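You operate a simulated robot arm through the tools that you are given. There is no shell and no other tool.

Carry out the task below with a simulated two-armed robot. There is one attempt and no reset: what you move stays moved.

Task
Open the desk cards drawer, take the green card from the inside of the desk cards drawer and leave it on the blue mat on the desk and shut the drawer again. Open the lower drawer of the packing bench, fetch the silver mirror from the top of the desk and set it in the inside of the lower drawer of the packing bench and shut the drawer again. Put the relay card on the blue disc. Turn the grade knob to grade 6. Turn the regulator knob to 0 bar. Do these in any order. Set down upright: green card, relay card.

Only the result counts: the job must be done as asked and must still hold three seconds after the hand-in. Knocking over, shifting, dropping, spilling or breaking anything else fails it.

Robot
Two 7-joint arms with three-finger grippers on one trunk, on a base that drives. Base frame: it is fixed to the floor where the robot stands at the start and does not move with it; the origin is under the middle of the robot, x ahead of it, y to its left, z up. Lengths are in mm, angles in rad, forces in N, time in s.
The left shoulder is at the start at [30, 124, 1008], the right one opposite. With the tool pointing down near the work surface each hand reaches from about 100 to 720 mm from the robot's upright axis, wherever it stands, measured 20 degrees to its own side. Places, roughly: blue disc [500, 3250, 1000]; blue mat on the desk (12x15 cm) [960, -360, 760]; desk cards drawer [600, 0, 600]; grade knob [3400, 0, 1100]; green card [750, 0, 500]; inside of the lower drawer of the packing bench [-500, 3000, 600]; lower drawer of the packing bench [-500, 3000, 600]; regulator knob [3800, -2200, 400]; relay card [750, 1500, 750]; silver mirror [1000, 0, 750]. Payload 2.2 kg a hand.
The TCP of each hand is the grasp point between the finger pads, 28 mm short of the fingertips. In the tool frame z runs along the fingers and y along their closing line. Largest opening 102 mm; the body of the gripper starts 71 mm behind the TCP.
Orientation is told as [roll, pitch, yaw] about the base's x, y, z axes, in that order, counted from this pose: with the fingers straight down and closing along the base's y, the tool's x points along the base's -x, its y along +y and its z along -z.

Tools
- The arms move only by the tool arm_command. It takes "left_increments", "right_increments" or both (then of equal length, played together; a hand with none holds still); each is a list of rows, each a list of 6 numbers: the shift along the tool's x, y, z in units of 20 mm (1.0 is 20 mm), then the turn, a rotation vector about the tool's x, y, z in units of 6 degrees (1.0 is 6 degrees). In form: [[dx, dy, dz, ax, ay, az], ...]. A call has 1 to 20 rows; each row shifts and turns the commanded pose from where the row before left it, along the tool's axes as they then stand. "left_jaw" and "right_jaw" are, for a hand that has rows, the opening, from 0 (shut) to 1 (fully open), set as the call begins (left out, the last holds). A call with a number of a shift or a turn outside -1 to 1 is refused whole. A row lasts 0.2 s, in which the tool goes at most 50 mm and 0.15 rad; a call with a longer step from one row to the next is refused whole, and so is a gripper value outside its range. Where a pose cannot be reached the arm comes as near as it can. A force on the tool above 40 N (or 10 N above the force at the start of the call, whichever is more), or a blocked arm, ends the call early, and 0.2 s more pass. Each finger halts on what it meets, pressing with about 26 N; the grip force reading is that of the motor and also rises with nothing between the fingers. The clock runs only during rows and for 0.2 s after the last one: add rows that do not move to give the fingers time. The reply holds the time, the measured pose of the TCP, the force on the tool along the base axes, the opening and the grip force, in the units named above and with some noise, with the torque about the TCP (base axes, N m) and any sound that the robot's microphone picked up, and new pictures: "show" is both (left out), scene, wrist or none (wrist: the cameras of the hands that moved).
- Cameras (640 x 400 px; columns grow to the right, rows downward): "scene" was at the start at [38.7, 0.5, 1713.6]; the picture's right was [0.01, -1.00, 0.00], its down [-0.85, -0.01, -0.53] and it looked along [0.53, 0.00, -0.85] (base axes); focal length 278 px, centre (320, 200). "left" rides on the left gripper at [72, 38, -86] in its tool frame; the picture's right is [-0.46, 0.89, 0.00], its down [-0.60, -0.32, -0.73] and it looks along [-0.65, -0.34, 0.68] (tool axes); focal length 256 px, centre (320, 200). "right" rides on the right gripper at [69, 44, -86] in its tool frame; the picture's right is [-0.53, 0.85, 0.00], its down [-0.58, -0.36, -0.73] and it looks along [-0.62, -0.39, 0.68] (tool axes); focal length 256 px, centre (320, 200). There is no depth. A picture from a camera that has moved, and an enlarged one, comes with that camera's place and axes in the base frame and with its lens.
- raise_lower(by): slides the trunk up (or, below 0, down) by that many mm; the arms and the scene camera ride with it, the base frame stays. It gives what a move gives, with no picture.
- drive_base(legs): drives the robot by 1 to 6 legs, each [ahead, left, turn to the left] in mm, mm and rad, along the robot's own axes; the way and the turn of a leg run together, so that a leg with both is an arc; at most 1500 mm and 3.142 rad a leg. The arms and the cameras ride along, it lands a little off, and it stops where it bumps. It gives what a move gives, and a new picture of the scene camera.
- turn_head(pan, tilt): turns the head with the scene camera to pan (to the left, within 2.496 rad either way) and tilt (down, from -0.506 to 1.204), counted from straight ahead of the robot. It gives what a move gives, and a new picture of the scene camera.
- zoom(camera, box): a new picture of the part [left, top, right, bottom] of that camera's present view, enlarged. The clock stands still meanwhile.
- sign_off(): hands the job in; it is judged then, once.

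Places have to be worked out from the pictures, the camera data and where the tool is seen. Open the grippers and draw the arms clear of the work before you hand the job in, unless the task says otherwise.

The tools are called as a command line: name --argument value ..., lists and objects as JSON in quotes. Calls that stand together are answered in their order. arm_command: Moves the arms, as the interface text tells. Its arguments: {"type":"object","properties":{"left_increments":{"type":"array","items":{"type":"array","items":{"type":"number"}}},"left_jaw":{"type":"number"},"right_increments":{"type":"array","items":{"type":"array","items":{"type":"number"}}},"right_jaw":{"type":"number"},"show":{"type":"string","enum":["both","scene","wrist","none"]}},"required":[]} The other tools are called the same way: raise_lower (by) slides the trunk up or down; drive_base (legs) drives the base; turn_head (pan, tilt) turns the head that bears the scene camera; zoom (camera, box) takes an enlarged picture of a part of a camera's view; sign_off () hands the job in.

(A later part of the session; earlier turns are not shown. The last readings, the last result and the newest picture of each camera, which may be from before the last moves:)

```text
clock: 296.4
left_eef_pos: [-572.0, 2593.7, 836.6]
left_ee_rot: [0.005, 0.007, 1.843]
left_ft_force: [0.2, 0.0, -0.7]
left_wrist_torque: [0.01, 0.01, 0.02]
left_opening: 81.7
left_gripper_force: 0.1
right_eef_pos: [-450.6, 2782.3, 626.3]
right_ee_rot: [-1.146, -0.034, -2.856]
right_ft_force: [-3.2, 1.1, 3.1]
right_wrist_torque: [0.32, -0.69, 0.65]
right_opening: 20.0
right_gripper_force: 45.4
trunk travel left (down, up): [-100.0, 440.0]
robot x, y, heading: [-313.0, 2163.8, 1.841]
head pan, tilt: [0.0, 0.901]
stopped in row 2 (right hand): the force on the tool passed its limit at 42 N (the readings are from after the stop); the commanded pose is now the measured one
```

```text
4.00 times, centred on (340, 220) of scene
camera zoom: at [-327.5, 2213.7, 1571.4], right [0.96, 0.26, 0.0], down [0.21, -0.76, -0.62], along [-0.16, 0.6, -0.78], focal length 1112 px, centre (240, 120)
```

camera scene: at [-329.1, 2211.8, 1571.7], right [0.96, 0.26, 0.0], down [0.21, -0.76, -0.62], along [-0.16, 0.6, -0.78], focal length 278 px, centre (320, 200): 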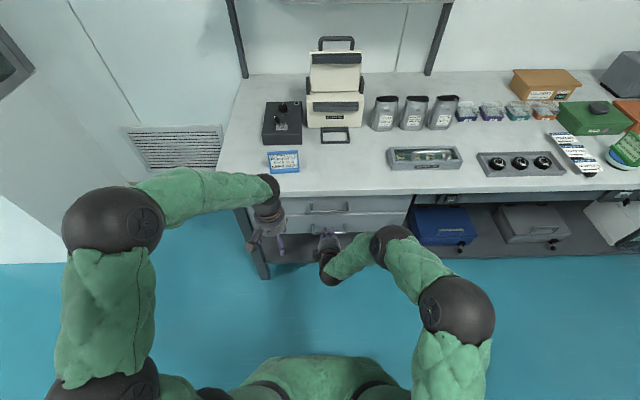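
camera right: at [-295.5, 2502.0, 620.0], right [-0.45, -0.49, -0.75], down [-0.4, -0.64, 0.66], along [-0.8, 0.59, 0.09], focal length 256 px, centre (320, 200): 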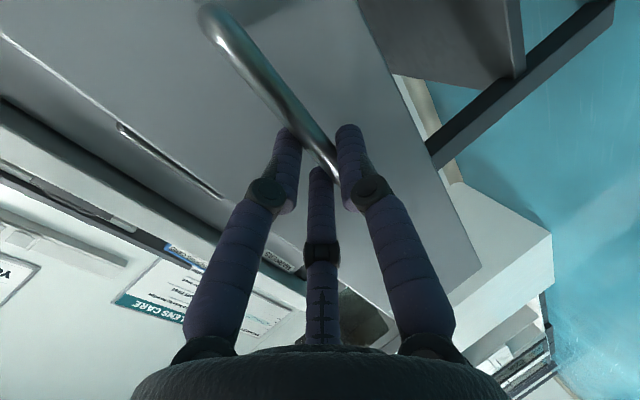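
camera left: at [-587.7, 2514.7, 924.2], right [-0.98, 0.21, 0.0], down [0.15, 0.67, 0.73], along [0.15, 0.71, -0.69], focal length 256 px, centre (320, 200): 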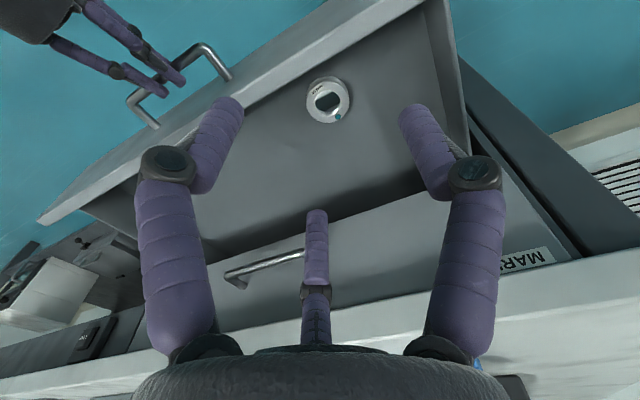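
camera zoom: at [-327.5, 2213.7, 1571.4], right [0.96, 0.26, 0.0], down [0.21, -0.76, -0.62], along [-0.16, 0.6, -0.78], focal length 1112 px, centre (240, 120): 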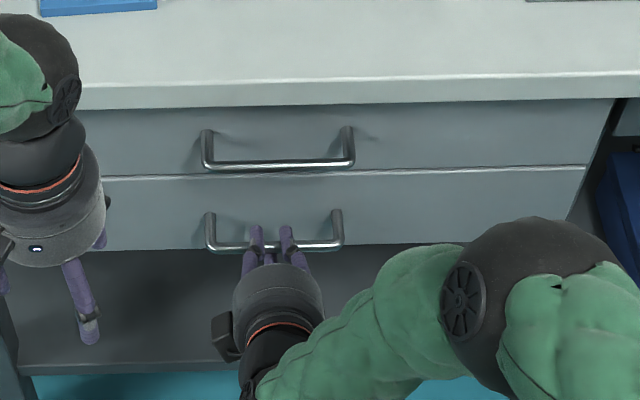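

The drawer is fully shut (same bar position as before). I release, back off and rise with the right hand.

arm_command --right_increments '[[0, 0, 0, 0, 0, 0], [0, 0, 0, 0, 0, 0], [0, 0, 0, 0, 0, 0], [0, 0, -0.8, 0, 0, 0], [0, 0, -0.8, 0, 0, 0], [0, 0, -0.8, 0, 0, 0], [0, 0, -0.8, 0, 0, 0], [0, 0, -0.8, 0, 0, 0], [0.3, -0.9, -0.4, 0, 0, 0], [0.3, -0.9, -0.4, 0, 0, 0], [0.3, -0.9, -0.4, 0, 0, 0], [0.3, -0.9, -0.4, 0, 0, 0], [0.3, -0.9, -0.4, 0, 0, 0], [0.3, -0.9, -0.4, 0, 0, 0], [0.3, -0.9, -0.4, 0, 0, 0], [0.3, -0.9, -0.4, 0, 0, 0], [0.5, 0, 0, 0, 0, 0], [0.5, 0, 0, 0, 0, 0], [0.5, 0, 0, 0, 0, 0], [0.5, 0, 0, 0, 0, 0]]' --right_jaw 0.65 --show "scene"

zoom --camera "scene" --box '[240, 180, 420, 280]'

```text
clock: 300.6
left_eef_pos: [-573.5, 2594.2, 836.9]
left_ee_rot: [0.004, 0.003, 1.842]
left_ft_force: [0.2, 0.3, 0.8]
left_wrist_torque: [-0.01, -0.04, -0.03]
left_opening: 81.6
left_gripper_force: 0.0
right_eef_pos: [-338.5, 2740.0, 813.5]
right_ee_rot: [-1.142, -0.037, -2.86]
right_ft_force: [-0.1, -1.2, 0.2]
right_wrist_torque: [-0.04, -0.03, 0.01]
right_opening: 66.2
right_gripper_force: 0.1
trunk travel left (down, up): [-100.0, 440.0]
robot x, y, heading: [-315.7, 2168.7, 1.842]
head pan, tilt: [0.0, 0.901]
camera scene: at [-327.3, 2213.8, 1571.6], right [0.96, 0.26, 0.0], down [0.21, -0.76, -0.62], along [-0.16, 0.6, -0.78], focal length 278 px, centre (320, 200)
```

scene: 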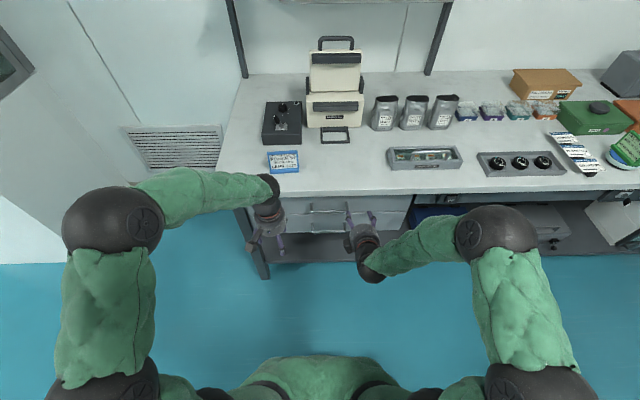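

```text
3.56 times, centred on (330, 230) of scene
camera zoom: at [-327.3, 2213.8, 1571.6], right [0.96, 0.26, 0.0], down [0.21, -0.76, -0.62], along [-0.16, 0.6, -0.78], focal length 989 px, centre (284, 93)
```

zoom: 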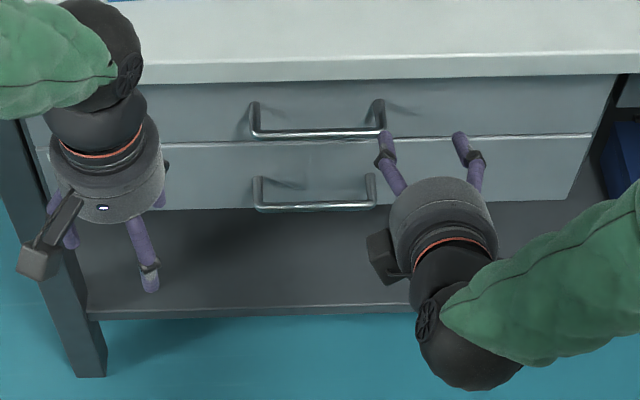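

Drawer shut, mirror inside. I restore the right hand to its neutral vertical orientation.

arm_command --right_increments '[[0, 0, -0.5, -1, 0, 0], [0, 0, -0.5, -1, 0, 0], [0, 0, -0.5, -1, 0, 0], [0, 0, -0.5, -1, 0, 0], [0, 0, 0, -1, 0, 0], [0, 0, 0, -1, 0, 0], [0, 0, 0, -1, 0, 0], [0, 0, 0, -1, 0, 0], [0, 0, 0, -1, 0, 0], [0, 0, 0, -1, 0, 0], [0, 0, 0, -0.9, 0, 0]]' --show "none"

arm_command --right_increments '[[0, 0, 0, 0, 0, 1], [0, 0, 0, 0, 0, 1], [0, 0, 0, 0, 0, 1], [0, 0, 0, 0, 0, 1], [0, 0, 0, 0, 0, 1], [0, 0, 0, 0, 0, 1], [0, 0, 0, 0, 0, 1], [0, 0, 0, 0, 0, 1], [0, 0, 0, 0, 0, 1], [0, 0, 0, 0, 0, 1], [0, 0, 0, 0, 0, 1], [0, 0, 0, 0, 0, 1], [0, 0, 0, 0, 0, 1], [0, 0, 0, 0, 0, 1], [0, 0, 0, 0, 0, 1]]' --show "scene"

```text
clock: 303.0
left_eef_pos: [-572.5, 2594.4, 835.6]
left_ee_rot: [0.003, 0.007, 1.843]
left_ft_force: [-0.3, 0.1, -0.3]
left_wrist_torque: [0.01, 0.0, 0.03]
left_opening: 81.9
left_gripper_force: 0.1
right_eef_pos: [-327.9, 2651.3, 772.2]
right_ee_rot: [-0.305, -0.036, -2.862]
right_ft_force: [-0.1, -0.3, -0.4]
right_wrist_torque: [-0.03, 0.01, 0.01]
right_opening: 66.4
right_gripper_force: 0.1
right hand out of reach, approached as far as the arm can: row 7, 8, 9, 10, 11
trunk travel left (down, up): [-100.0, 440.0]
robot x, y, heading: [-315.8, 2169.2, 1.844]
head pan, tilt: [0.0, 0.901]
```

```text
clock: 306.2
left_eef_pos: [-572.1, 2594.2, 836.3]
left_ee_rot: [0.006, 0.004, 1.842]
left_ft_force: [-0.6, 0.1, -0.3]
left_wrist_torque: [0.01, -0.04, 0.02]
left_opening: 81.8
left_gripper_force: 0.1
right_eef_pos: [-327.5, 2650.0, 772.5]
right_ee_rot: [0.04, -0.306, 1.838]
right_ft_force: [1.0, 0.9, 0.3]
right_wrist_torque: [0.01, 0.02, -0.01]
right_opening: 66.2
right_gripper_force: 0.1
trunk travel left (down, up): [-100.0, 440.0]
robot x, y, heading: [-312.3, 2169.6, 1.834]
head pan, tilt: [0.0, 0.901]
camera scene: at [-327.5, 2213.8, 1571.6], right [0.96, 0.26, 0.0], down [0.21, -0.76, -0.62], along [-0.16, 0.6, -0.78], focal length 278 px, centre (320, 200)
```

scene: 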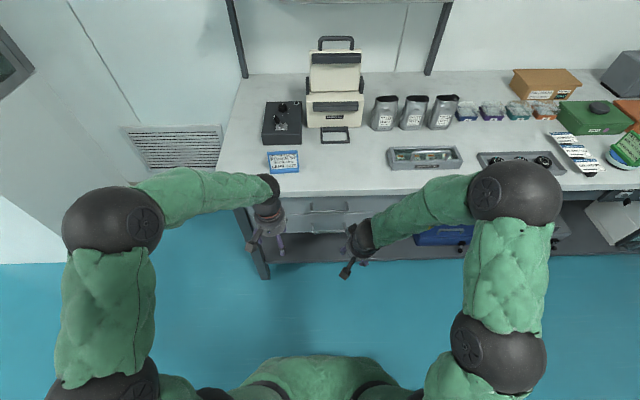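

The hand's yaw is back, still tilted 17°. I raise the trunk, then lift the hand outward and level it.

raise_lower --by 150

arm_command --right_increments '[[0.2, -0.8, -0.6, 0, 0, 0], [0.2, -0.8, -0.6, 0, 0, 0], [0.2, -0.8, -0.6, 0, 0, 0], [0.2, -0.8, -0.6, 0, 0, 0], [0, -0.8, -0.6, 0, 0, 0], [0, -0.8, -0.6, 0, 0, 0], [0, -0.8, -0.6, 0.38, 0.9, 0], [0, 0, 0, 0, 1, 0], [0, 0, 0, 0, 1, 0]]' --show "scene"

```text
clock: 307.9
left_eef_pos: [-572.8, 2594.7, 985.6]
left_ee_rot: [0.005, 0.006, 1.841]
left_ft_force: [-0.5, 0.0, 0.2]
left_wrist_torque: [-0.02, -0.02, 0.0]
left_opening: 81.8
left_gripper_force: 0.0
right_eef_pos: [-327.8, 2650.9, 922.1]
right_ee_rot: [0.039, -0.305, 1.839]
right_ft_force: [0.3, 0.2, 0.1]
right_wrist_torque: [-0.01, 0.02, 0.01]
right_opening: 66.3
right_gripper_force: 0.1
trunk travel left (down, up): [-250.0, 290.0]
robot x, y, heading: [-316.8, 2167.9, 1.837]
head pan, tilt: [0.0, 0.901]
```

```text
clock: 309.9
left_eef_pos: [-572.6, 2595.1, 985.9]
left_ee_rot: [0.004, 0.004, 1.844]
left_ft_force: [0.0, 0.8, 0.9]
left_wrist_torque: [0.0, 0.0, -0.04]
left_opening: 81.3
left_gripper_force: 0.1
right_eef_pos: [-207.4, 2643.8, 994.0]
right_ee_rot: [-0.001, -0.001, 1.84]
right_ft_force: [0.6, -0.3, 0.7]
right_wrist_torque: [0.0, -0.01, -0.01]
right_opening: 66.2
right_gripper_force: 0.1
trunk travel left (down, up): [-250.0, 290.0]
robot x, y, heading: [-311.6, 2166.7, 1.835]
head pan, tilt: [0.0, 0.901]
camera scene: at [-327.6, 2214.4, 1721.6], right [0.96, 0.26, 0.0], down [0.21, -0.76, -0.62], along [-0.16, 0.6, -0.78], focal length 278 px, centre (320, 200)
```

scene: 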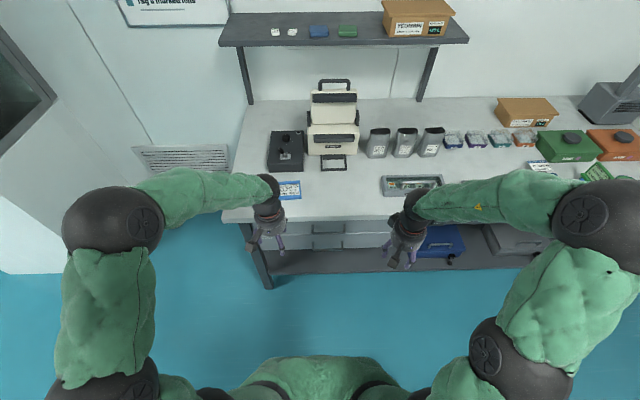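

Both hands are neutral. I drive back down the lane to the desk front, turn to face the open cards drawer, and take my earlier station there.

drive_base --legs '[[-613, 288, 0], [-1073, 55, 0], [0, 0, -1.545]]'

turn_head --pan 0.0 --tilt 1.0

```text
clock: 322.6
left_eef_pos: [215.3, 712.2, 986.8]
left_ee_rot: [0.004, 0.006, 0.265]
left_ft_force: [0.3, 0.3, -0.3]
left_wrist_torque: [-0.03, -0.02, -0.02]
left_opening: 81.6
left_gripper_force: 0.1
right_eef_pos: [262.7, 345.4, 993.2]
right_ee_rot: [-0.001, -0.001, 0.263]
right_ft_force: [0.5, 0.8, 0.1]
right_wrist_torque: [0.0, -0.01, -0.02]
right_opening: 66.3
right_gripper_force: 0.1
trunk travel left (down, up): [-250.0, 290.0]
robot x, y, heading: [-209.4, 457.9, 0.256]
head pan, tilt: [0.0, 0.901]
camera scene: at [-167.0, 470.1, 1721.6], right [0.26, -0.97, 0.0], down [-0.76, -0.2, -0.62], along [0.6, 0.16, -0.78], focal length 278 px, centre (320, 200)
```

scene: 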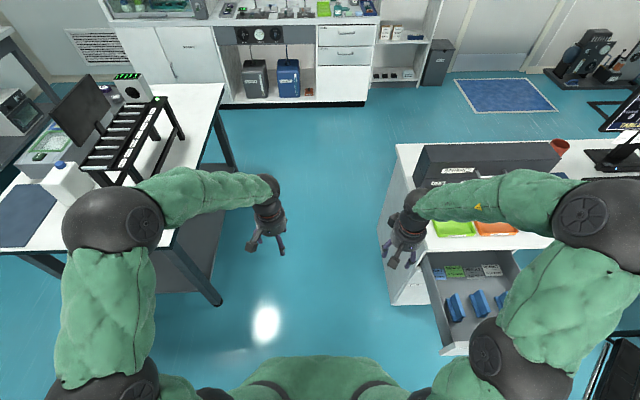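

```text
clock: 323.3
left_eef_pos: [216.6, 712.6, 986.3]
left_ee_rot: [0.005, 0.007, 0.267]
left_ft_force: [-0.1, -0.3, 0.3]
left_wrist_torque: [-0.03, 0.0, -0.02]
left_opening: 81.8
left_gripper_force: 0.1
right_eef_pos: [262.1, 345.7, 992.7]
right_ee_rot: [-0.001, -0.002, 0.265]
right_ft_force: [0.1, 0.9, -0.1]
right_wrist_torque: [-0.01, -0.01, 0.02]
right_opening: 66.2
right_gripper_force: 0.0
trunk travel left (down, up): [-250.0, 290.0]
robot x, y, heading: [-209.9, 456.5, 0.261]
head pan, tilt: [0.0, 1.0]
camera scene: at [-172.7, 468.8, 1714.4], right [0.26, -0.97, 0.0], down [-0.81, -0.22, -0.54], along [0.52, 0.14, -0.84], focal length 278 px, centre (320, 200)
```

scene: 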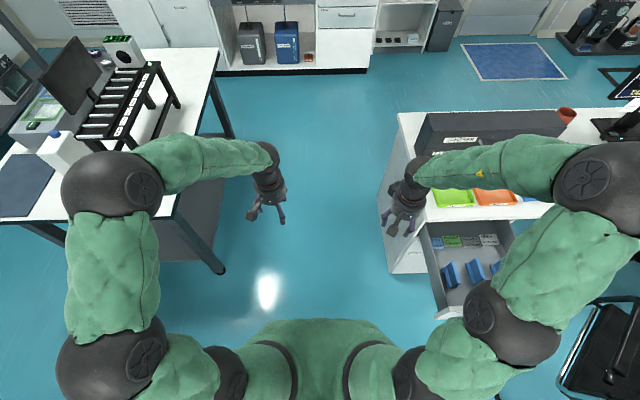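

From this new viewpoint I re-measure the green slip and the green-faced stand precisely.

zoom --camera "scene" --box '[420, 215, 520, 295]'

zoom --camera "right" --box '[0, 0, 640, 400]'

```text
5.00 times, centred on (470, 255) of scene
camera zoom: at [-172.7, 468.8, 1714.4], right [0.26, -0.97, 0.0], down [-0.81, -0.22, -0.54], along [0.52, 0.14, -0.84], focal length 1390 px, centre (-430, -75)
```

zoom: 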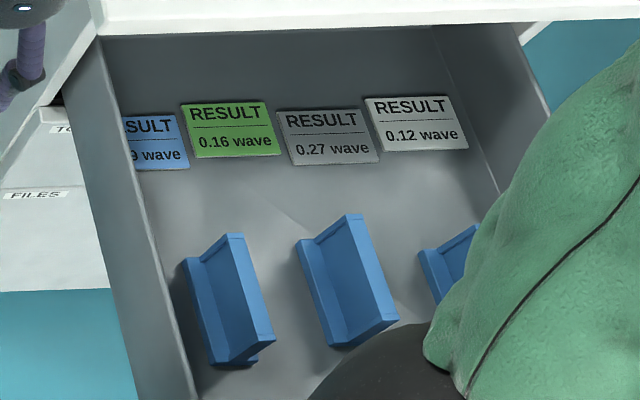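

```text
1.00 times, centred on (320, 200) of right (not enlarged: the box is as wide or as high as the picture)
camera zoom: at [183.9, 369.6, 1078.8], right [0.3, 0.96, 0.0], down [0.65, -0.2, 0.73], along [0.7, -0.22, -0.68], focal length 256 px, centre (320, 200)
```

zoom: 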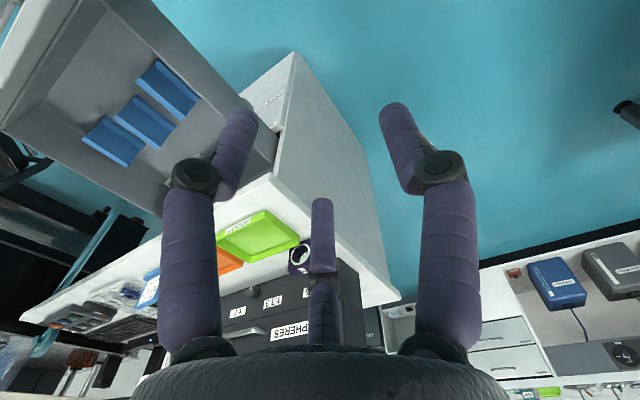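

Slip closed position ≈ (795, 136), which would round to y=250; the middle green-faced stand ≈ (667, 50) matches the hint [750, 0, 500] and, like the relay card, is something to "set upright". So the green card is the middle stand. I drive to the station in front of the drawer.

drive_base --legs '[[-198, -446, 0.022]]'

turn_head --pan -0.2 --tilt 1.05

zoom --camera "scene" --box '[260, 100, 400, 220]'

```text
clock: 326.2
left_eef_pos: [134.8, 237.6, 986.9]
left_ee_rot: [0.005, 0.004, 0.287]
left_ft_force: [-0.9, -1.0, -0.4]
left_wrist_torque: [0.02, 0.05, 0.0]
left_opening: 81.4
left_gripper_force: 0.0
right_eef_pos: [189.4, -128.0, 992.2]
right_ee_rot: [-0.001, -0.001, 0.287]
right_ft_force: [0.0, -0.2, 0.0]
right_wrist_torque: [0.03, 0.03, 0.01]
right_opening: 66.4
right_gripper_force: 0.1
trunk travel left (down, up): [-250.0, 290.0]
robot x, y, heading: [-284.5, -28.4, 0.278]
head pan, tilt: [0.0, 1.0]
camera scene: at [-247.8, -16.1, 1714.4], right [0.28, -0.96, 0.0], down [-0.81, -0.23, -0.54], along [0.52, 0.15, -0.84], focal length 278 px, centre (320, 200)
```

scene: 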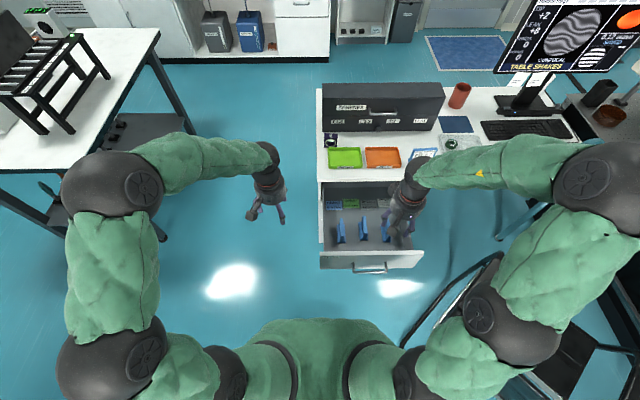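

```text
clock: 326.9
left_eef_pos: [135.0, 238.2, 985.9]
left_ee_rot: [0.006, 0.005, 0.287]
left_ft_force: [-0.9, -0.4, -0.1]
left_wrist_torque: [-0.01, 0.02, 0.0]
left_opening: 81.8
left_gripper_force: 0.0
right_eef_pos: [189.4, -127.9, 993.5]
right_ee_rot: [-0.002, -0.001, 0.286]
right_ft_force: [0.5, 0.1, -0.4]
right_wrist_torque: [0.02, -0.02, 0.0]
right_opening: 66.1
right_gripper_force: 0.0
trunk travel left (down, up): [-250.0, 290.0]
robot x, y, heading: [-284.8, -25.4, 0.28]
head pan, tilt: [-0.201, 1.051]
camera scene: at [-248.3, -28.8, 1710.9], right [0.08, -1.0, 0.0], down [-0.86, -0.07, -0.5], along [0.5, 0.04, -0.87], focal length 278 px, centre (320, 200)
```

scene: 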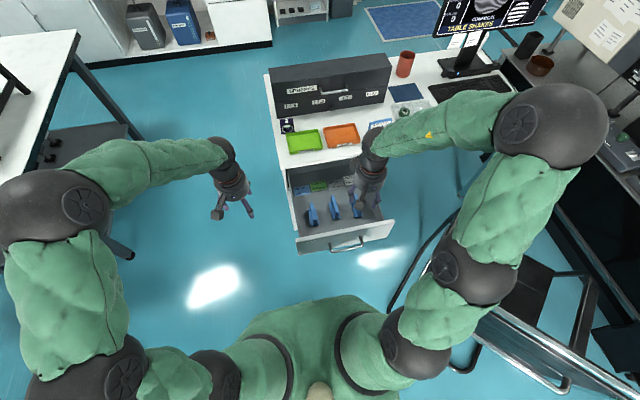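

```text
3.33 times, centred on (330, 160) of scene
camera zoom: at [-248.3, -28.8, 1710.9], right [0.08, -1.0, 0.0], down [-0.86, -0.07, -0.5], along [0.5, 0.04, -0.87], focal length 927 px, centre (287, 333)
```

zoom: 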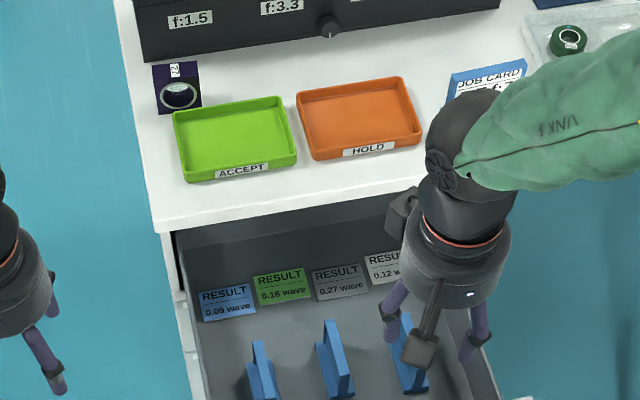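

I bring the right hand above the middle stand (≈(339, -48)).

arm_command --right_increments '[[-0.92, 0.19, 0, 0, 0, 0], [-0.92, 0.19, 0, 0, 0, 0], [-0.92, 0.19, 0, 0, 0, 0], [-0.92, 0.19, 0, 0, 0, 0], [-0.92, 0.19, 0, 0, 0, 0], [-0.92, 0.19, 0, 0, 0, 0], [-0.92, 0.19, 0, 0, 0, 0], [-0.92, 0.19, 0, 0, 0, 0], [-0.92, 0.19, 0, 0, 0, 0], [0, 0, 1, 0, 0, 0], [0, 0, 1, 0, 0, 0], [0, 0, 1, 0, 0, 0], [0, 0, 1, 0, 0, 0], [0, 0, 1, 0, 0, 0], [0, 0, 1, 0, 0, 0], [0, 0, 1, 0, 0, 0], [0, 0, 1, 0, 0, 0]]' --right_jaw 0.55 --show "both"

zoom --camera "scene" --box '[280, 140, 400, 260]'

```text
clock: 330.5
left_eef_pos: [135.5, 236.7, 986.9]
left_ee_rot: [0.005, 0.004, 0.287]
left_ft_force: [0.1, -0.8, -0.2]
left_wrist_torque: [-0.03, 0.03, 0.02]
left_opening: 81.5
left_gripper_force: 0.0
right_eef_pos: [341.9, -49.6, 833.5]
right_ee_rot: [-0.002, -0.004, 0.287]
right_ft_force: [0.0, -0.4, 0.3]
right_wrist_torque: [-0.01, 0.0, 0.01]
right_opening: 56.0
right_gripper_force: 0.0
trunk travel left (down, up): [-250.0, 290.0]
robot x, y, heading: [-286.8, -25.0, 0.283]
head pan, tilt: [-0.201, 1.051]
camera scene: at [-247.7, -29.1, 1710.9], right [0.08, -1.0, 0.0], down [-0.87, -0.07, -0.5], along [0.49, 0.04, -0.87], focal length 278 px, centre (320, 200)
camera right: at [262.2, -27.5, 918.6], right [0.27, 0.96, 0.0], down [0.65, -0.19, 0.73], along [0.71, -0.2, -0.68], focal length 256 px, centre (320, 200)
```

scene: 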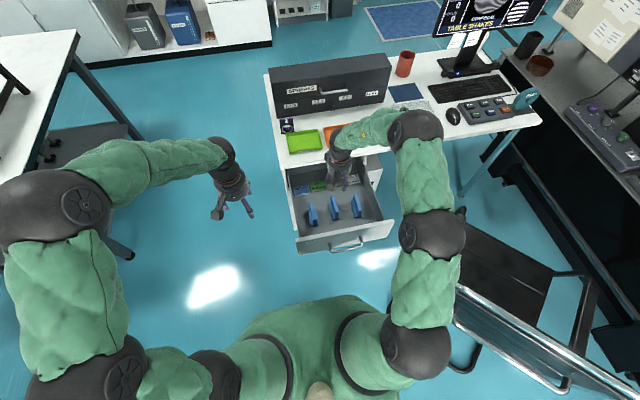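
right: 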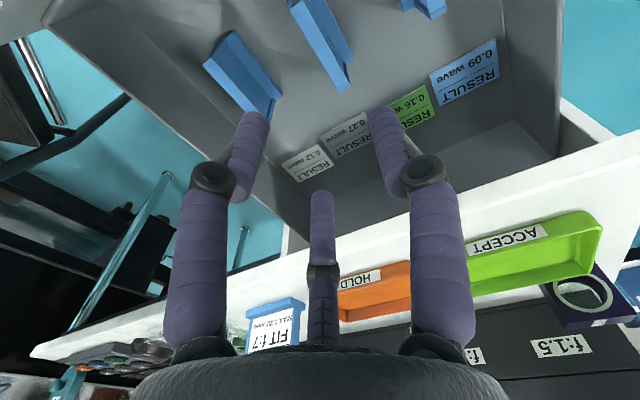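

```text
3.33 times, centred on (340, 200) of scene
camera zoom: at [-247.7, -29.1, 1710.9], right [0.08, -1.0, 0.0], down [-0.87, -0.07, -0.5], along [0.49, 0.04, -0.87], focal length 927 px, centre (253, 200)
```

zoom: 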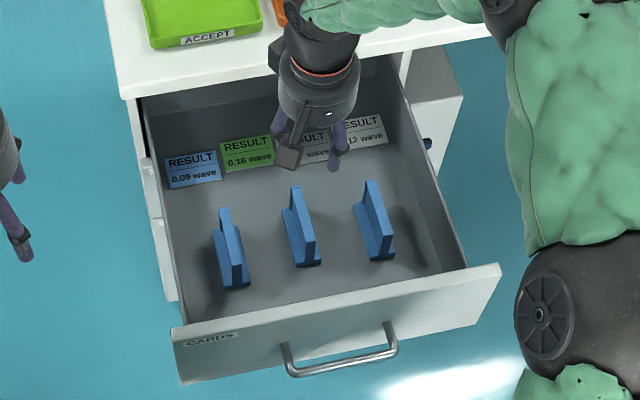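

The plate is ~8 mm left and ~7 mm nearer than the TCP. I correct and descend to just above it.

arm_command --right_increments '[[0.35, 0.4, 0.8, 0, 0, 0], [0, 0, 1, 0, 0, 0], [0, 0, 1, 0, 0, 0], [0, 0, 1, 0, 0, 0], [0, 0, 1, 0, 0, 0], [0, 0, 1, 0, 0, 0], [0, 0, 0.6, 0, 0, 0]]' --show "both"

zoom --camera "scene" --box '[300, 160, 390, 240]'

```text
clock: 332.1
left_eef_pos: [135.9, 237.5, 985.7]
left_ee_rot: [0.005, 0.006, 0.288]
left_ft_force: [0.5, -0.3, -0.7]
left_wrist_torque: [0.02, -0.01, -0.01]
left_opening: 81.5
left_gripper_force: 0.0
right_eef_pos: [330.8, -42.8, 704.1]
right_ee_rot: [-0.001, -0.005, 0.285]
right_ft_force: [0.6, 0.1, -0.2]
right_wrist_torque: [0.0, 0.0, 0.02]
right_opening: 56.3
right_gripper_force: 0.0
trunk travel left (down, up): [-250.0, 290.0]
robot x, y, heading: [-285.3, -27.9, 0.281]
head pan, tilt: [-0.201, 1.051]
camera scene: at [-248.2, -29.0, 1710.9], right [0.08, -1.0, 0.0], down [-0.86, -0.07, -0.5], along [0.5, 0.04, -0.87], focal length 278 px, centre (320, 200)
camera right: at [251.7, -21.8, 789.8], right [0.27, 0.96, 0.0], down [0.65, -0.19, 0.73], along [0.71, -0.2, -0.68], focal length 256 px, centre (320, 200)
```

scene: 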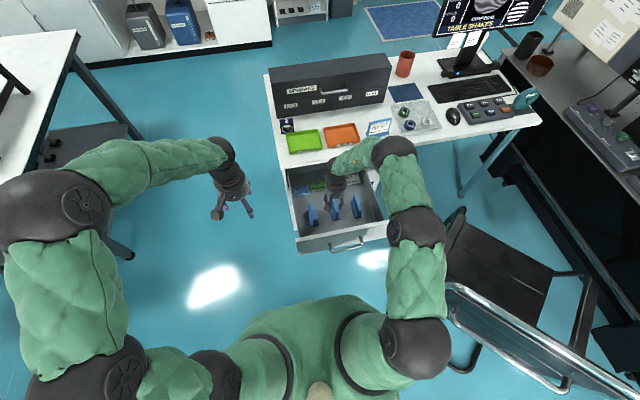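
right: 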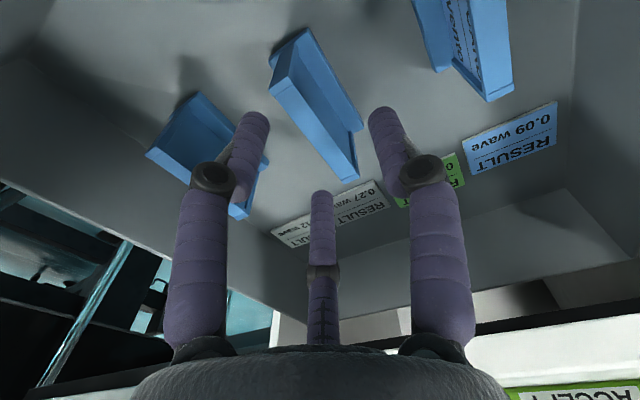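

```text
5.00 times, centred on (345, 200) of scene
camera zoom: at [-248.2, -29.0, 1710.9], right [0.08, -1.0, 0.0], down [-0.86, -0.07, -0.5], along [0.5, 0.04, -0.87], focal length 1390 px, centre (195, 200)
```

zoom: 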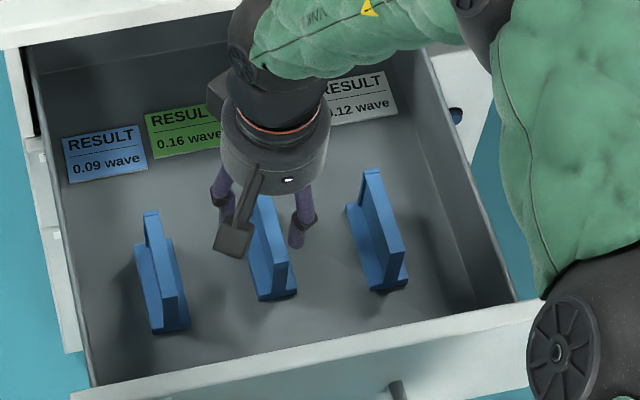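

The stand is centred between the fingers and clear of its neighbours. I descend 62 mm and close.

arm_command --right_increments '[[0, 0, 0.8, 0, 0, 0], [0, 0, 0.8, 0, 0, 0], [0, 0, 0.8, 0, 0, 0], [0, 0, 0.7, 0, 0, 0]]' --show "wrist"

arm_command --right_increments '[[0, 0, 0, 0, 0, 0], [0, 0, 0, 0, 0, 0], [0, 0, 0, 0, 0, 0], [0, 0, 0, 0, 0, 0]]' --right_jaw 0.0 --show "wrist"

zoom --camera "scene" --box '[300, 160, 390, 240]'

```text
clock: 333.1
left_eef_pos: [136.1, 237.4, 986.3]
left_ee_rot: [0.005, 0.006, 0.288]
left_ft_force: [-0.1, -0.1, 0.0]
left_wrist_torque: [-0.01, -0.01, 0.03]
left_opening: 81.9
left_gripper_force: 0.1
right_eef_pos: [332.6, -42.4, 641.5]
right_ee_rot: [-0.002, 0.0, 0.288]
right_ft_force: [0.5, -0.2, 0.8]
right_wrist_torque: [-0.01, 0.0, -0.01]
right_opening: 56.1
right_gripper_force: 0.0
trunk travel left (down, up): [-250.0, 290.0]
robot x, y, heading: [-285.9, -24.3, 0.283]
head pan, tilt: [-0.201, 1.051]
camera right: at [253.0, -21.0, 728.6], right [0.27, 0.96, 0.0], down [0.65, -0.19, 0.73], along [0.71, -0.2, -0.68], focal length 256 px, centre (320, 200)
```

right: 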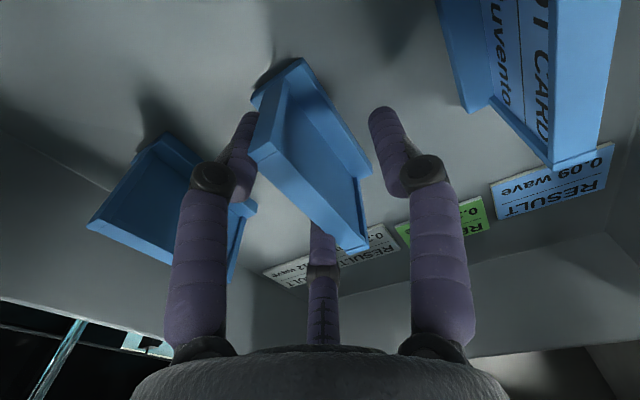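

```text
clock: 334.1
left_eef_pos: [135.7, 238.0, 986.0]
left_ee_rot: [0.005, 0.005, 0.289]
left_ft_force: [-0.5, 0.4, -0.1]
left_wrist_torque: [0.0, 0.07, -0.04]
left_opening: 81.7
left_gripper_force: 0.0
right_eef_pos: [332.4, -42.2, 642.8]
right_ee_rot: [-0.001, -0.001, 0.288]
right_ft_force: [-0.5, -0.5, -0.7]
right_wrist_torque: [-0.02, 0.0, -0.01]
right_opening: 8.4
right_gripper_force: 26.0
trunk travel left (down, up): [-250.0, 290.0]
robot x, y, heading: [-282.9, -23.9, 0.282]
head pan, tilt: [-0.201, 1.051]
camera right: at [252.7, -20.9, 728.8], right [0.27, 0.96, 0.0], down [0.65, -0.19, 0.73], along [0.7, -0.2, -0.68], focal length 256 px, centre (320, 200)
```

right: 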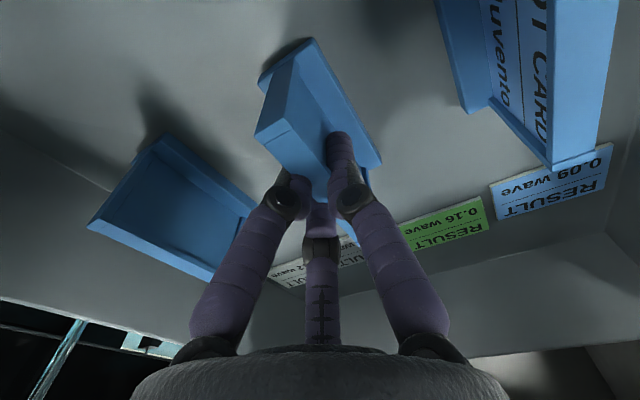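

```text
5.00 times, centred on (345, 200) of scene
camera zoom: at [-248.3, -29.0, 1710.9], right [0.08, -1.0, 0.0], down [-0.86, -0.07, -0.5], along [0.5, 0.04, -0.87], focal length 1390 px, centre (195, 200)
```

zoom: 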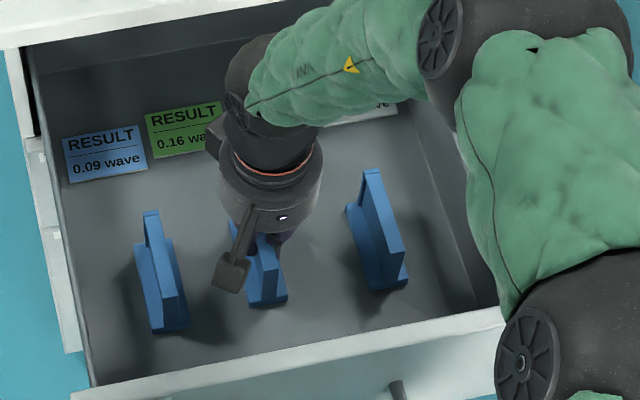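

Gripped (8.4 mm). I lift the card straight up out of the drawer and draw it back.

arm_command --right_increments '[[0, 0, -0.4, 0, 0, 0], [0, 0, -0.6, 0, 0, 0], [0, 0, -1, 0, 0, 0], [0, 0, -1, 0, 0, 0], [0, 0, -1, 0, 0, 0], [0, 0, -1, 0, 0, 0], [0, 0, -1, 0, 0, 0], [0, 0, -1, 0, 0, 0], [0, 0, -1, 0, 0, 0], [0, 0, -1, 0, 0, 0], [0, 0, -1, 0, 0, 0], [0, 0, -1, 0, 0, 0], [0, 0, -1, 0, 0, 0], [0, 0, -1, 0, 0, 0], [0, 0, -1, 0, 0, 0], [0, 0, -1, 0, 0, 0], [0, 0, -1, 0, 0, 0], [0, 0, -1, 0, 0, 0]]' --show "both"

zoom --camera "scene" --box '[290, 140, 410, 260]'

```text
clock: 337.9
left_eef_pos: [134.7, 237.5, 985.9]
left_ee_rot: [0.005, 0.005, 0.289]
left_ft_force: [0.1, -0.1, 0.3]
left_wrist_torque: [0.0, -0.01, 0.0]
left_opening: 81.7
left_gripper_force: 0.1
right_eef_pos: [328.9, -42.9, 983.2]
right_ee_rot: [-0.002, -0.004, 0.285]
right_ft_force: [0.4, -0.2, -0.6]
right_wrist_torque: [0.02, -0.01, -0.02]
right_opening: 8.1
right_gripper_force: 26.3
trunk travel left (down, up): [-250.0, 290.0]
robot x, y, heading: [-285.1, -26.4, 0.281]
head pan, tilt: [-0.201, 1.051]
camera scene: at [-248.8, -29.1, 1710.9], right [0.08, -1.0, 0.0], down [-0.86, -0.07, -0.5], along [0.5, 0.04, -0.87], focal length 278 px, centre (320, 200)
camera right: at [250.3, -21.4, 1069.9], right [0.27, 0.96, 0.0], down [0.65, -0.19, 0.73], along [0.7, -0.2, -0.68], focal length 256 px, centre (320, 200)
```

scene: 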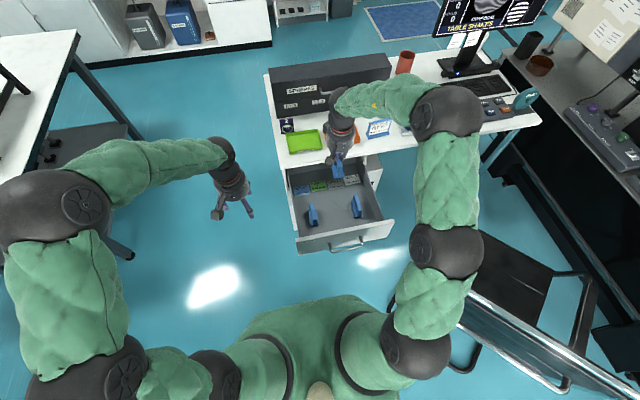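
right: 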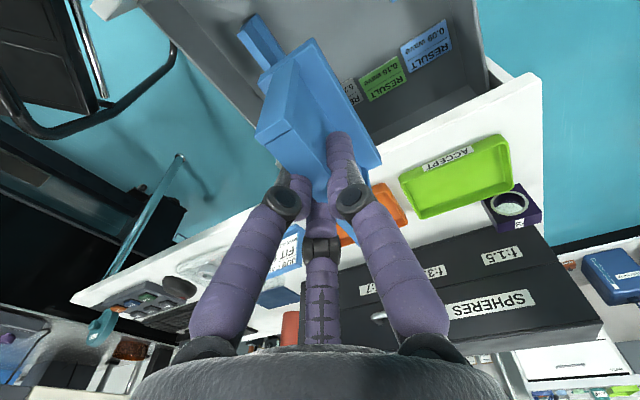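

```text
3.33 times, centred on (350, 200) of scene
camera zoom: at [-248.8, -29.1, 1710.9], right [0.08, -1.0, 0.0], down [-0.86, -0.07, -0.5], along [0.5, 0.04, -0.87], focal length 927 px, centre (220, 200)
```

zoom: 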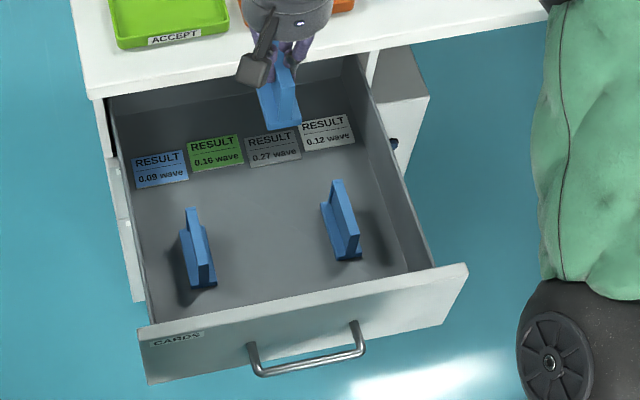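

The green card is out. The drawer must be shut with the left hand now: I draw the right hand (card) back and back the base off 150 mm to make room.

arm_command --right_increments '[[0.9, -0.1, -0.1, 0, 0, 0], [0.9, -0.1, -0.1, 0, 0, 0], [0.9, -0.1, -0.1, 0, 0, 0], [0.9, -0.1, -0.1, 0, 0, 0], [0.9, -0.1, -0.1, 0, 0, 0], [0.9, -0.1, -0.1, 0, 0, 0], [0.9, -0.1, -0.1, 0, 0, 0], [0.9, -0.1, -0.1, 0, 0, 0]]' --show "none"

drive_base --legs '[[-150, 0, 0.003]]'

arm_command --left_increments '[[0, -0.8, 0, 0, -1, 0], [0, -0.8, 0, 0, -1, 0], [0, -0.8, 0, 0, -1, 0], [0, -0.8, 0, 0, -1, 0], [0, -0.8, 0, 0, -1, 0], [0, -0.8, 0, 0, -1, 0], [0, -0.8, 0, 0, -1, 0], [0, -0.8, 0, 0, -1, 0], [0, -0.8, 0, 0, -1, 0], [0, 0, 0, 0, -1, 0], [0, 0, 0, 0, -1, 0]]' --left_jaw 0.0 --show "scene"

```text
clock: 339.7
left_eef_pos: [134.9, 237.7, 986.8]
left_ee_rot: [0.004, 0.003, 0.289]
left_ft_force: [-0.1, 0.9, -0.3]
left_wrist_torque: [-0.01, -0.01, 0.01]
left_opening: 81.8
left_gripper_force: 0.0
right_eef_pos: [195.7, -99.2, 998.3]
right_ee_rot: [-0.002, -0.003, 0.285]
right_ft_force: [0.9, -0.2, -0.3]
right_wrist_torque: [0.02, -0.03, -0.03]
right_opening: 7.9
right_gripper_force: 26.1
trunk travel left (down, up): [-250.0, 290.0]
robot x, y, heading: [-282.7, -22.8, 0.279]
head pan, tilt: [-0.201, 1.051]
```

```text
clock: 341.1
left_eef_pos: [-9.7, 197.5, 988.1]
left_ee_rot: [0.005, 0.003, 0.292]
left_ft_force: [-0.7, 0.0, 0.7]
left_wrist_torque: [0.0, -0.04, 0.01]
left_opening: 81.5
left_gripper_force: 0.1
right_eef_pos: [52.9, -138.0, 998.5]
right_ee_rot: [-0.002, -0.002, 0.29]
right_ft_force: [-1.2, -0.6, 0.4]
right_wrist_torque: [0.01, -0.05, 0.03]
right_opening: 7.8
right_gripper_force: 25.5
trunk travel left (down, up): [-250.0, 290.0]
robot x, y, heading: [-430.6, -67.9, 0.281]
head pan, tilt: [-0.201, 1.051]
camera scene: at [-394.1, -71.6, 1711.0], right [0.08, -1.0, 0.0], down [-0.86, -0.07, -0.5], along [0.5, 0.04, -0.87], focal length 278 px, centre (320, 200)
```

scene: 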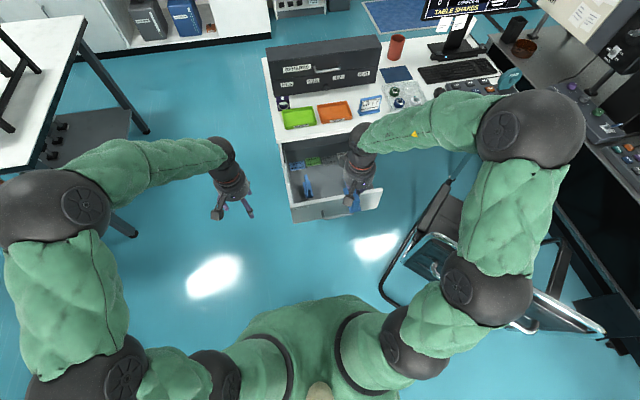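

```text
clock: 343.5
left_eef_pos: [31.9, 59.2, 985.6]
left_ee_rot: [0.012, -1.148, 0.281]
left_ft_force: [-1.1, 1.2, -0.8]
left_wrist_torque: [0.01, -0.02, -0.01]
left_opening: 2.2
left_gripper_force: 25.8
right_eef_pos: [53.2, -139.5, 997.7]
right_ee_rot: [-0.002, -0.002, 0.292]
right_ft_force: [0.2, 0.0, -1.0]
right_wrist_torque: [0.0, 0.03, 0.0]
right_opening: 8.1
right_gripper_force: 26.2
trunk travel left (down, up): [-250.0, 290.0]
robot x, y, heading: [-430.5, -71.9, 0.285]
head pan, tilt: [-0.201, 1.051]
camera scene: at [-391.6, -71.3, 1710.9], right [0.08, -1.0, 0.0], down [-0.86, -0.07, -0.5], along [0.49, 0.04, -0.87], focal length 278 px, centre (320, 200)
```

scene: 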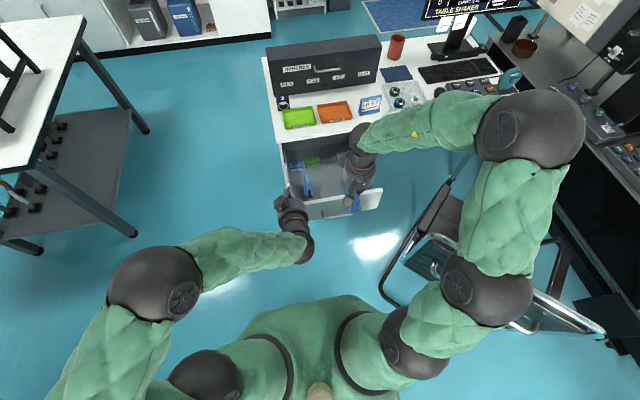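

The left fist points forward. I lower it in front of the drawer panel, beside the handle.

arm_command --left_increments '[[0.956, -0.213, 0.608, 0, 0, 0], [0.956, -0.213, 0.608, 0, 0, 0], [0.956, -0.213, 0.608, 0, 0, 0], [0.956, -0.213, 0.608, 0, 0, 0], [0.956, -0.213, 0.608, 0, 0, 0], [0.956, -0.213, 0.608, 0, 0, 0], [0.956, -0.213, 0.608, 0, 0, 0], [0.956, -0.213, 0.608, 0, 0, 0], [0.956, -0.213, 0.608, 0, 0, 0], [0.956, -0.213, 0.608, 0, 0, 0], [0.956, -0.213, 0.608, 0, 0, 0], [0.956, -0.213, 0.608, 0, 0, 0], [0.956, -0.213, 0.608, 0, 0, 0], [0.956, -0.213, 0.608, 0, 0, 0], [0.956, -0.213, 0.608, 0, 0, 0]]' --show "both"

zoom --camera "scene" --box '[260, 140, 400, 260]'

```text
clock: 346.7
left_eef_pos: [97.0, 13.4, 648.0]
left_ee_rot: [0.017, -1.146, 0.278]
left_ft_force: [0.1, 0.4, -0.5]
left_wrist_torque: [-0.02, 0.0, -0.01]
left_opening: 2.1
left_gripper_force: 25.9
right_eef_pos: [53.0, -139.7, 997.9]
right_ee_rot: [-0.001, -0.001, 0.29]
right_ft_force: [-0.2, 0.2, -0.6]
right_wrist_torque: [-0.01, 0.02, -0.02]
right_opening: 7.9
right_gripper_force: 25.6
trunk travel left (down, up): [-250.0, 290.0]
robot x, y, heading: [-432.3, -68.6, 0.287]
head pan, tilt: [-0.201, 1.051]
camera scene: at [-391.6, -71.1, 1710.9], right [0.08, -1.0, 0.0], down [-0.86, -0.07, -0.5], along [0.49, 0.04, -0.87], focal length 278 px, centre (320, 200)
camera left: at [-16.9, 19.2, 618.9], right [-0.07, 0.9, 0.43], down [-0.31, -0.43, 0.85], along [0.95, -0.07, 0.31], focal length 256 px, centre (320, 200)
```

scene: 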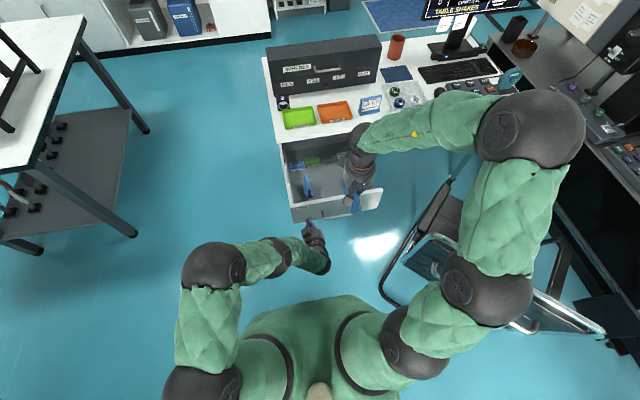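
left: 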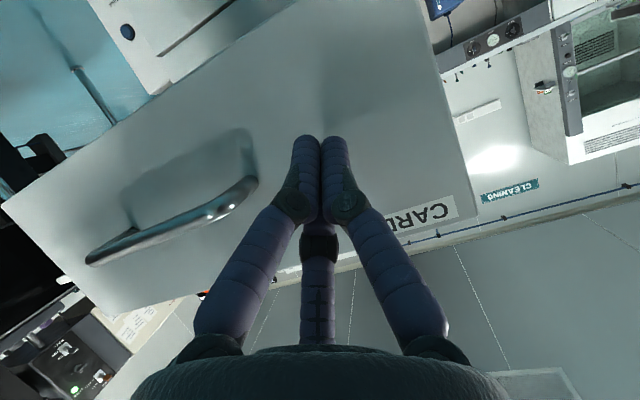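

```text
3.33 times, centred on (330, 200) of scene
camera zoom: at [-391.6, -71.1, 1710.9], right [0.08, -1.0, 0.0], down [-0.86, -0.07, -0.5], along [0.49, 0.04, -0.87], focal length 927 px, centre (287, 200)
```

zoom: 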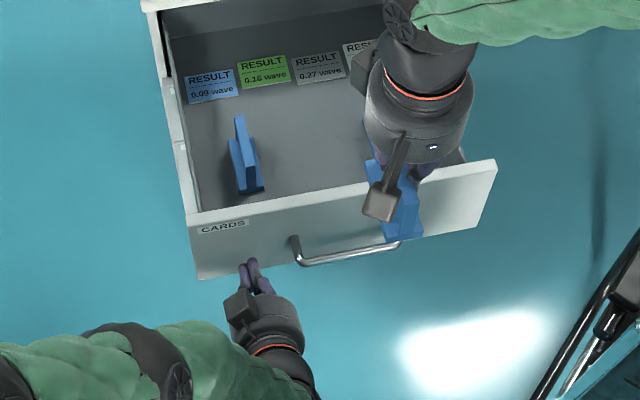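

The fist is just before the panel, left of the handle. I push the drawer shut by driving straight ahead, first 120 mm.

drive_base --legs '[[120, 0, 0]]'

zoom --camera "scene" --box '[260, 120, 400, 240]'

```text
clock: 347.9
left_eef_pos: [211.0, 46.4, 647.3]
left_ee_rot: [0.014, -1.145, 0.279]
left_ft_force: [1.0, -0.8, -0.2]
left_wrist_torque: [0.02, 0.01, 0.01]
left_opening: 2.1
left_gripper_force: 25.8
right_eef_pos: [167.3, -106.9, 997.3]
right_ee_rot: [-0.001, 0.0, 0.287]
right_ft_force: [0.3, -0.1, -1.1]
right_wrist_torque: [-0.01, 0.06, 0.01]
right_opening: 8.0
right_gripper_force: 26.1
trunk travel left (down, up): [-250.0, 290.0]
robot x, y, heading: [-312.9, -33.8, 0.285]
head pan, tilt: [-0.201, 1.051]
camera scene: at [-275.9, -37.1, 1710.8], right [0.08, -1.0, 0.0], down [-0.87, -0.07, -0.5], along [0.49, 0.04, -0.87], focal length 278 px, centre (320, 200)
```

scene: 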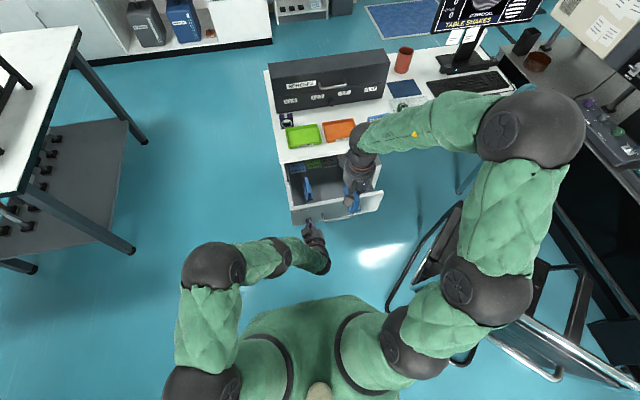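

```text
3.33 times, centred on (330, 180) of scene
camera zoom: at [-275.9, -37.1, 1710.8], right [0.08, -1.0, 0.0], down [-0.87, -0.07, -0.5], along [0.49, 0.04, -0.87], focal length 927 px, centre (287, 267)
```

zoom: 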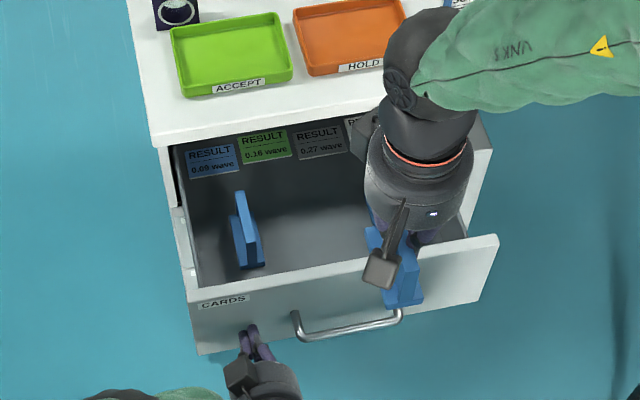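

The drawer follows smoothly. I continue 150 mm.

drive_base --legs '[[150, 0, 0]]'

drive_base --legs '[[60, 0, 0]]'

zoom --camera "scene" --box '[260, 120, 400, 240]'

```text
clock: 349.3
left_eef_pos: [353.0, 87.1, 648.3]
left_ee_rot: [0.014, -1.145, 0.277]
left_ft_force: [0.1, 0.6, 0.3]
left_wrist_torque: [0.03, -0.01, 0.01]
left_opening: 2.0
left_gripper_force: 25.9
right_eef_pos: [310.4, -64.6, 997.5]
right_ee_rot: [-0.002, 0.0, 0.288]
right_ft_force: [0.8, 0.6, -1.1]
right_wrist_torque: [0.0, 0.0, 0.0]
right_opening: 7.9
right_gripper_force: 26.6
trunk travel left (down, up): [-250.0, 290.0]
robot x, y, heading: [-176.6, 6.6, 0.281]
head pan, tilt: [-0.201, 1.051]
camera scene: at [-133.7, 4.5, 1710.8], right [0.08, -1.0, 0.0], down [-0.87, -0.07, -0.5], along [0.49, 0.04, -0.87], focal length 278 px, centre (320, 200)
```

scene: 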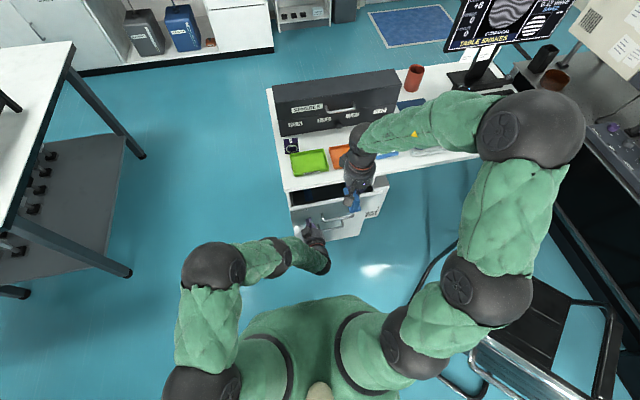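

```text
clock: 350.3
left_eef_pos: [411.4, 104.4, 649.5]
left_ee_rot: [0.014, -1.145, 0.279]
left_ft_force: [0.7, 0.6, 0.4]
left_wrist_torque: [0.02, 0.04, 0.01]
left_opening: 2.3
left_gripper_force: 26.0
right_eef_pos: [366.3, -48.4, 996.0]
right_ee_rot: [-0.002, -0.001, 0.288]
right_ft_force: [0.8, 0.4, 0.3]
right_wrist_torque: [0.0, 0.05, 0.0]
right_opening: 7.7
right_gripper_force: 26.2
trunk travel left (down, up): [-250.0, 290.0]
robot x, y, heading: [-115.2, 18.0, 0.287]
head pan, tilt: [-0.201, 1.051]
camera scene: at [-76.3, 21.3, 1710.8], right [0.08, -1.0, 0.0], down [-0.87, -0.07, -0.5], along [0.49, 0.04, -0.87], focal length 278 px, centre (320, 200)
```

scene: 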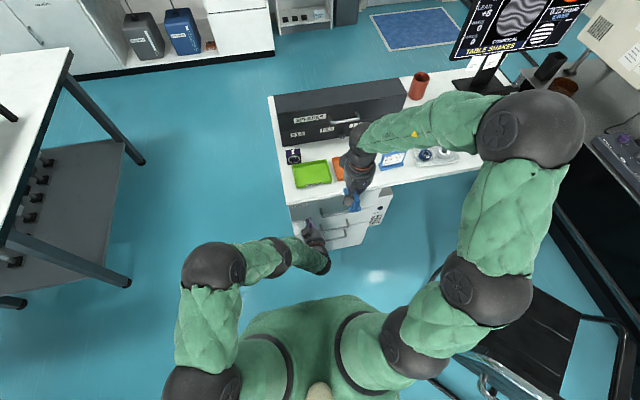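

```text
3.33 times, centred on (330, 180) of scene
camera zoom: at [-76.3, 21.3, 1710.8], right [0.08, -1.0, 0.0], down [-0.87, -0.07, -0.5], along [0.49, 0.04, -0.87], focal length 927 px, centre (287, 267)
```

zoom: 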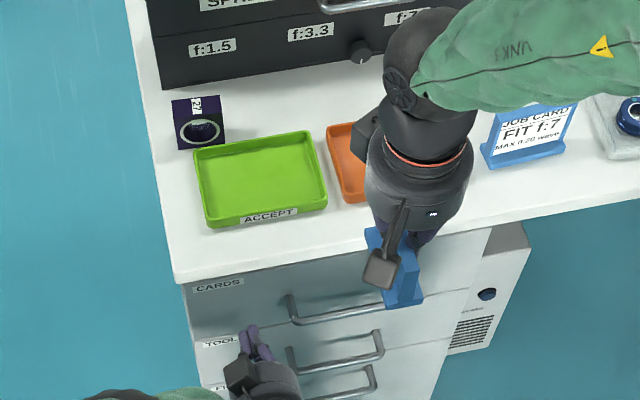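

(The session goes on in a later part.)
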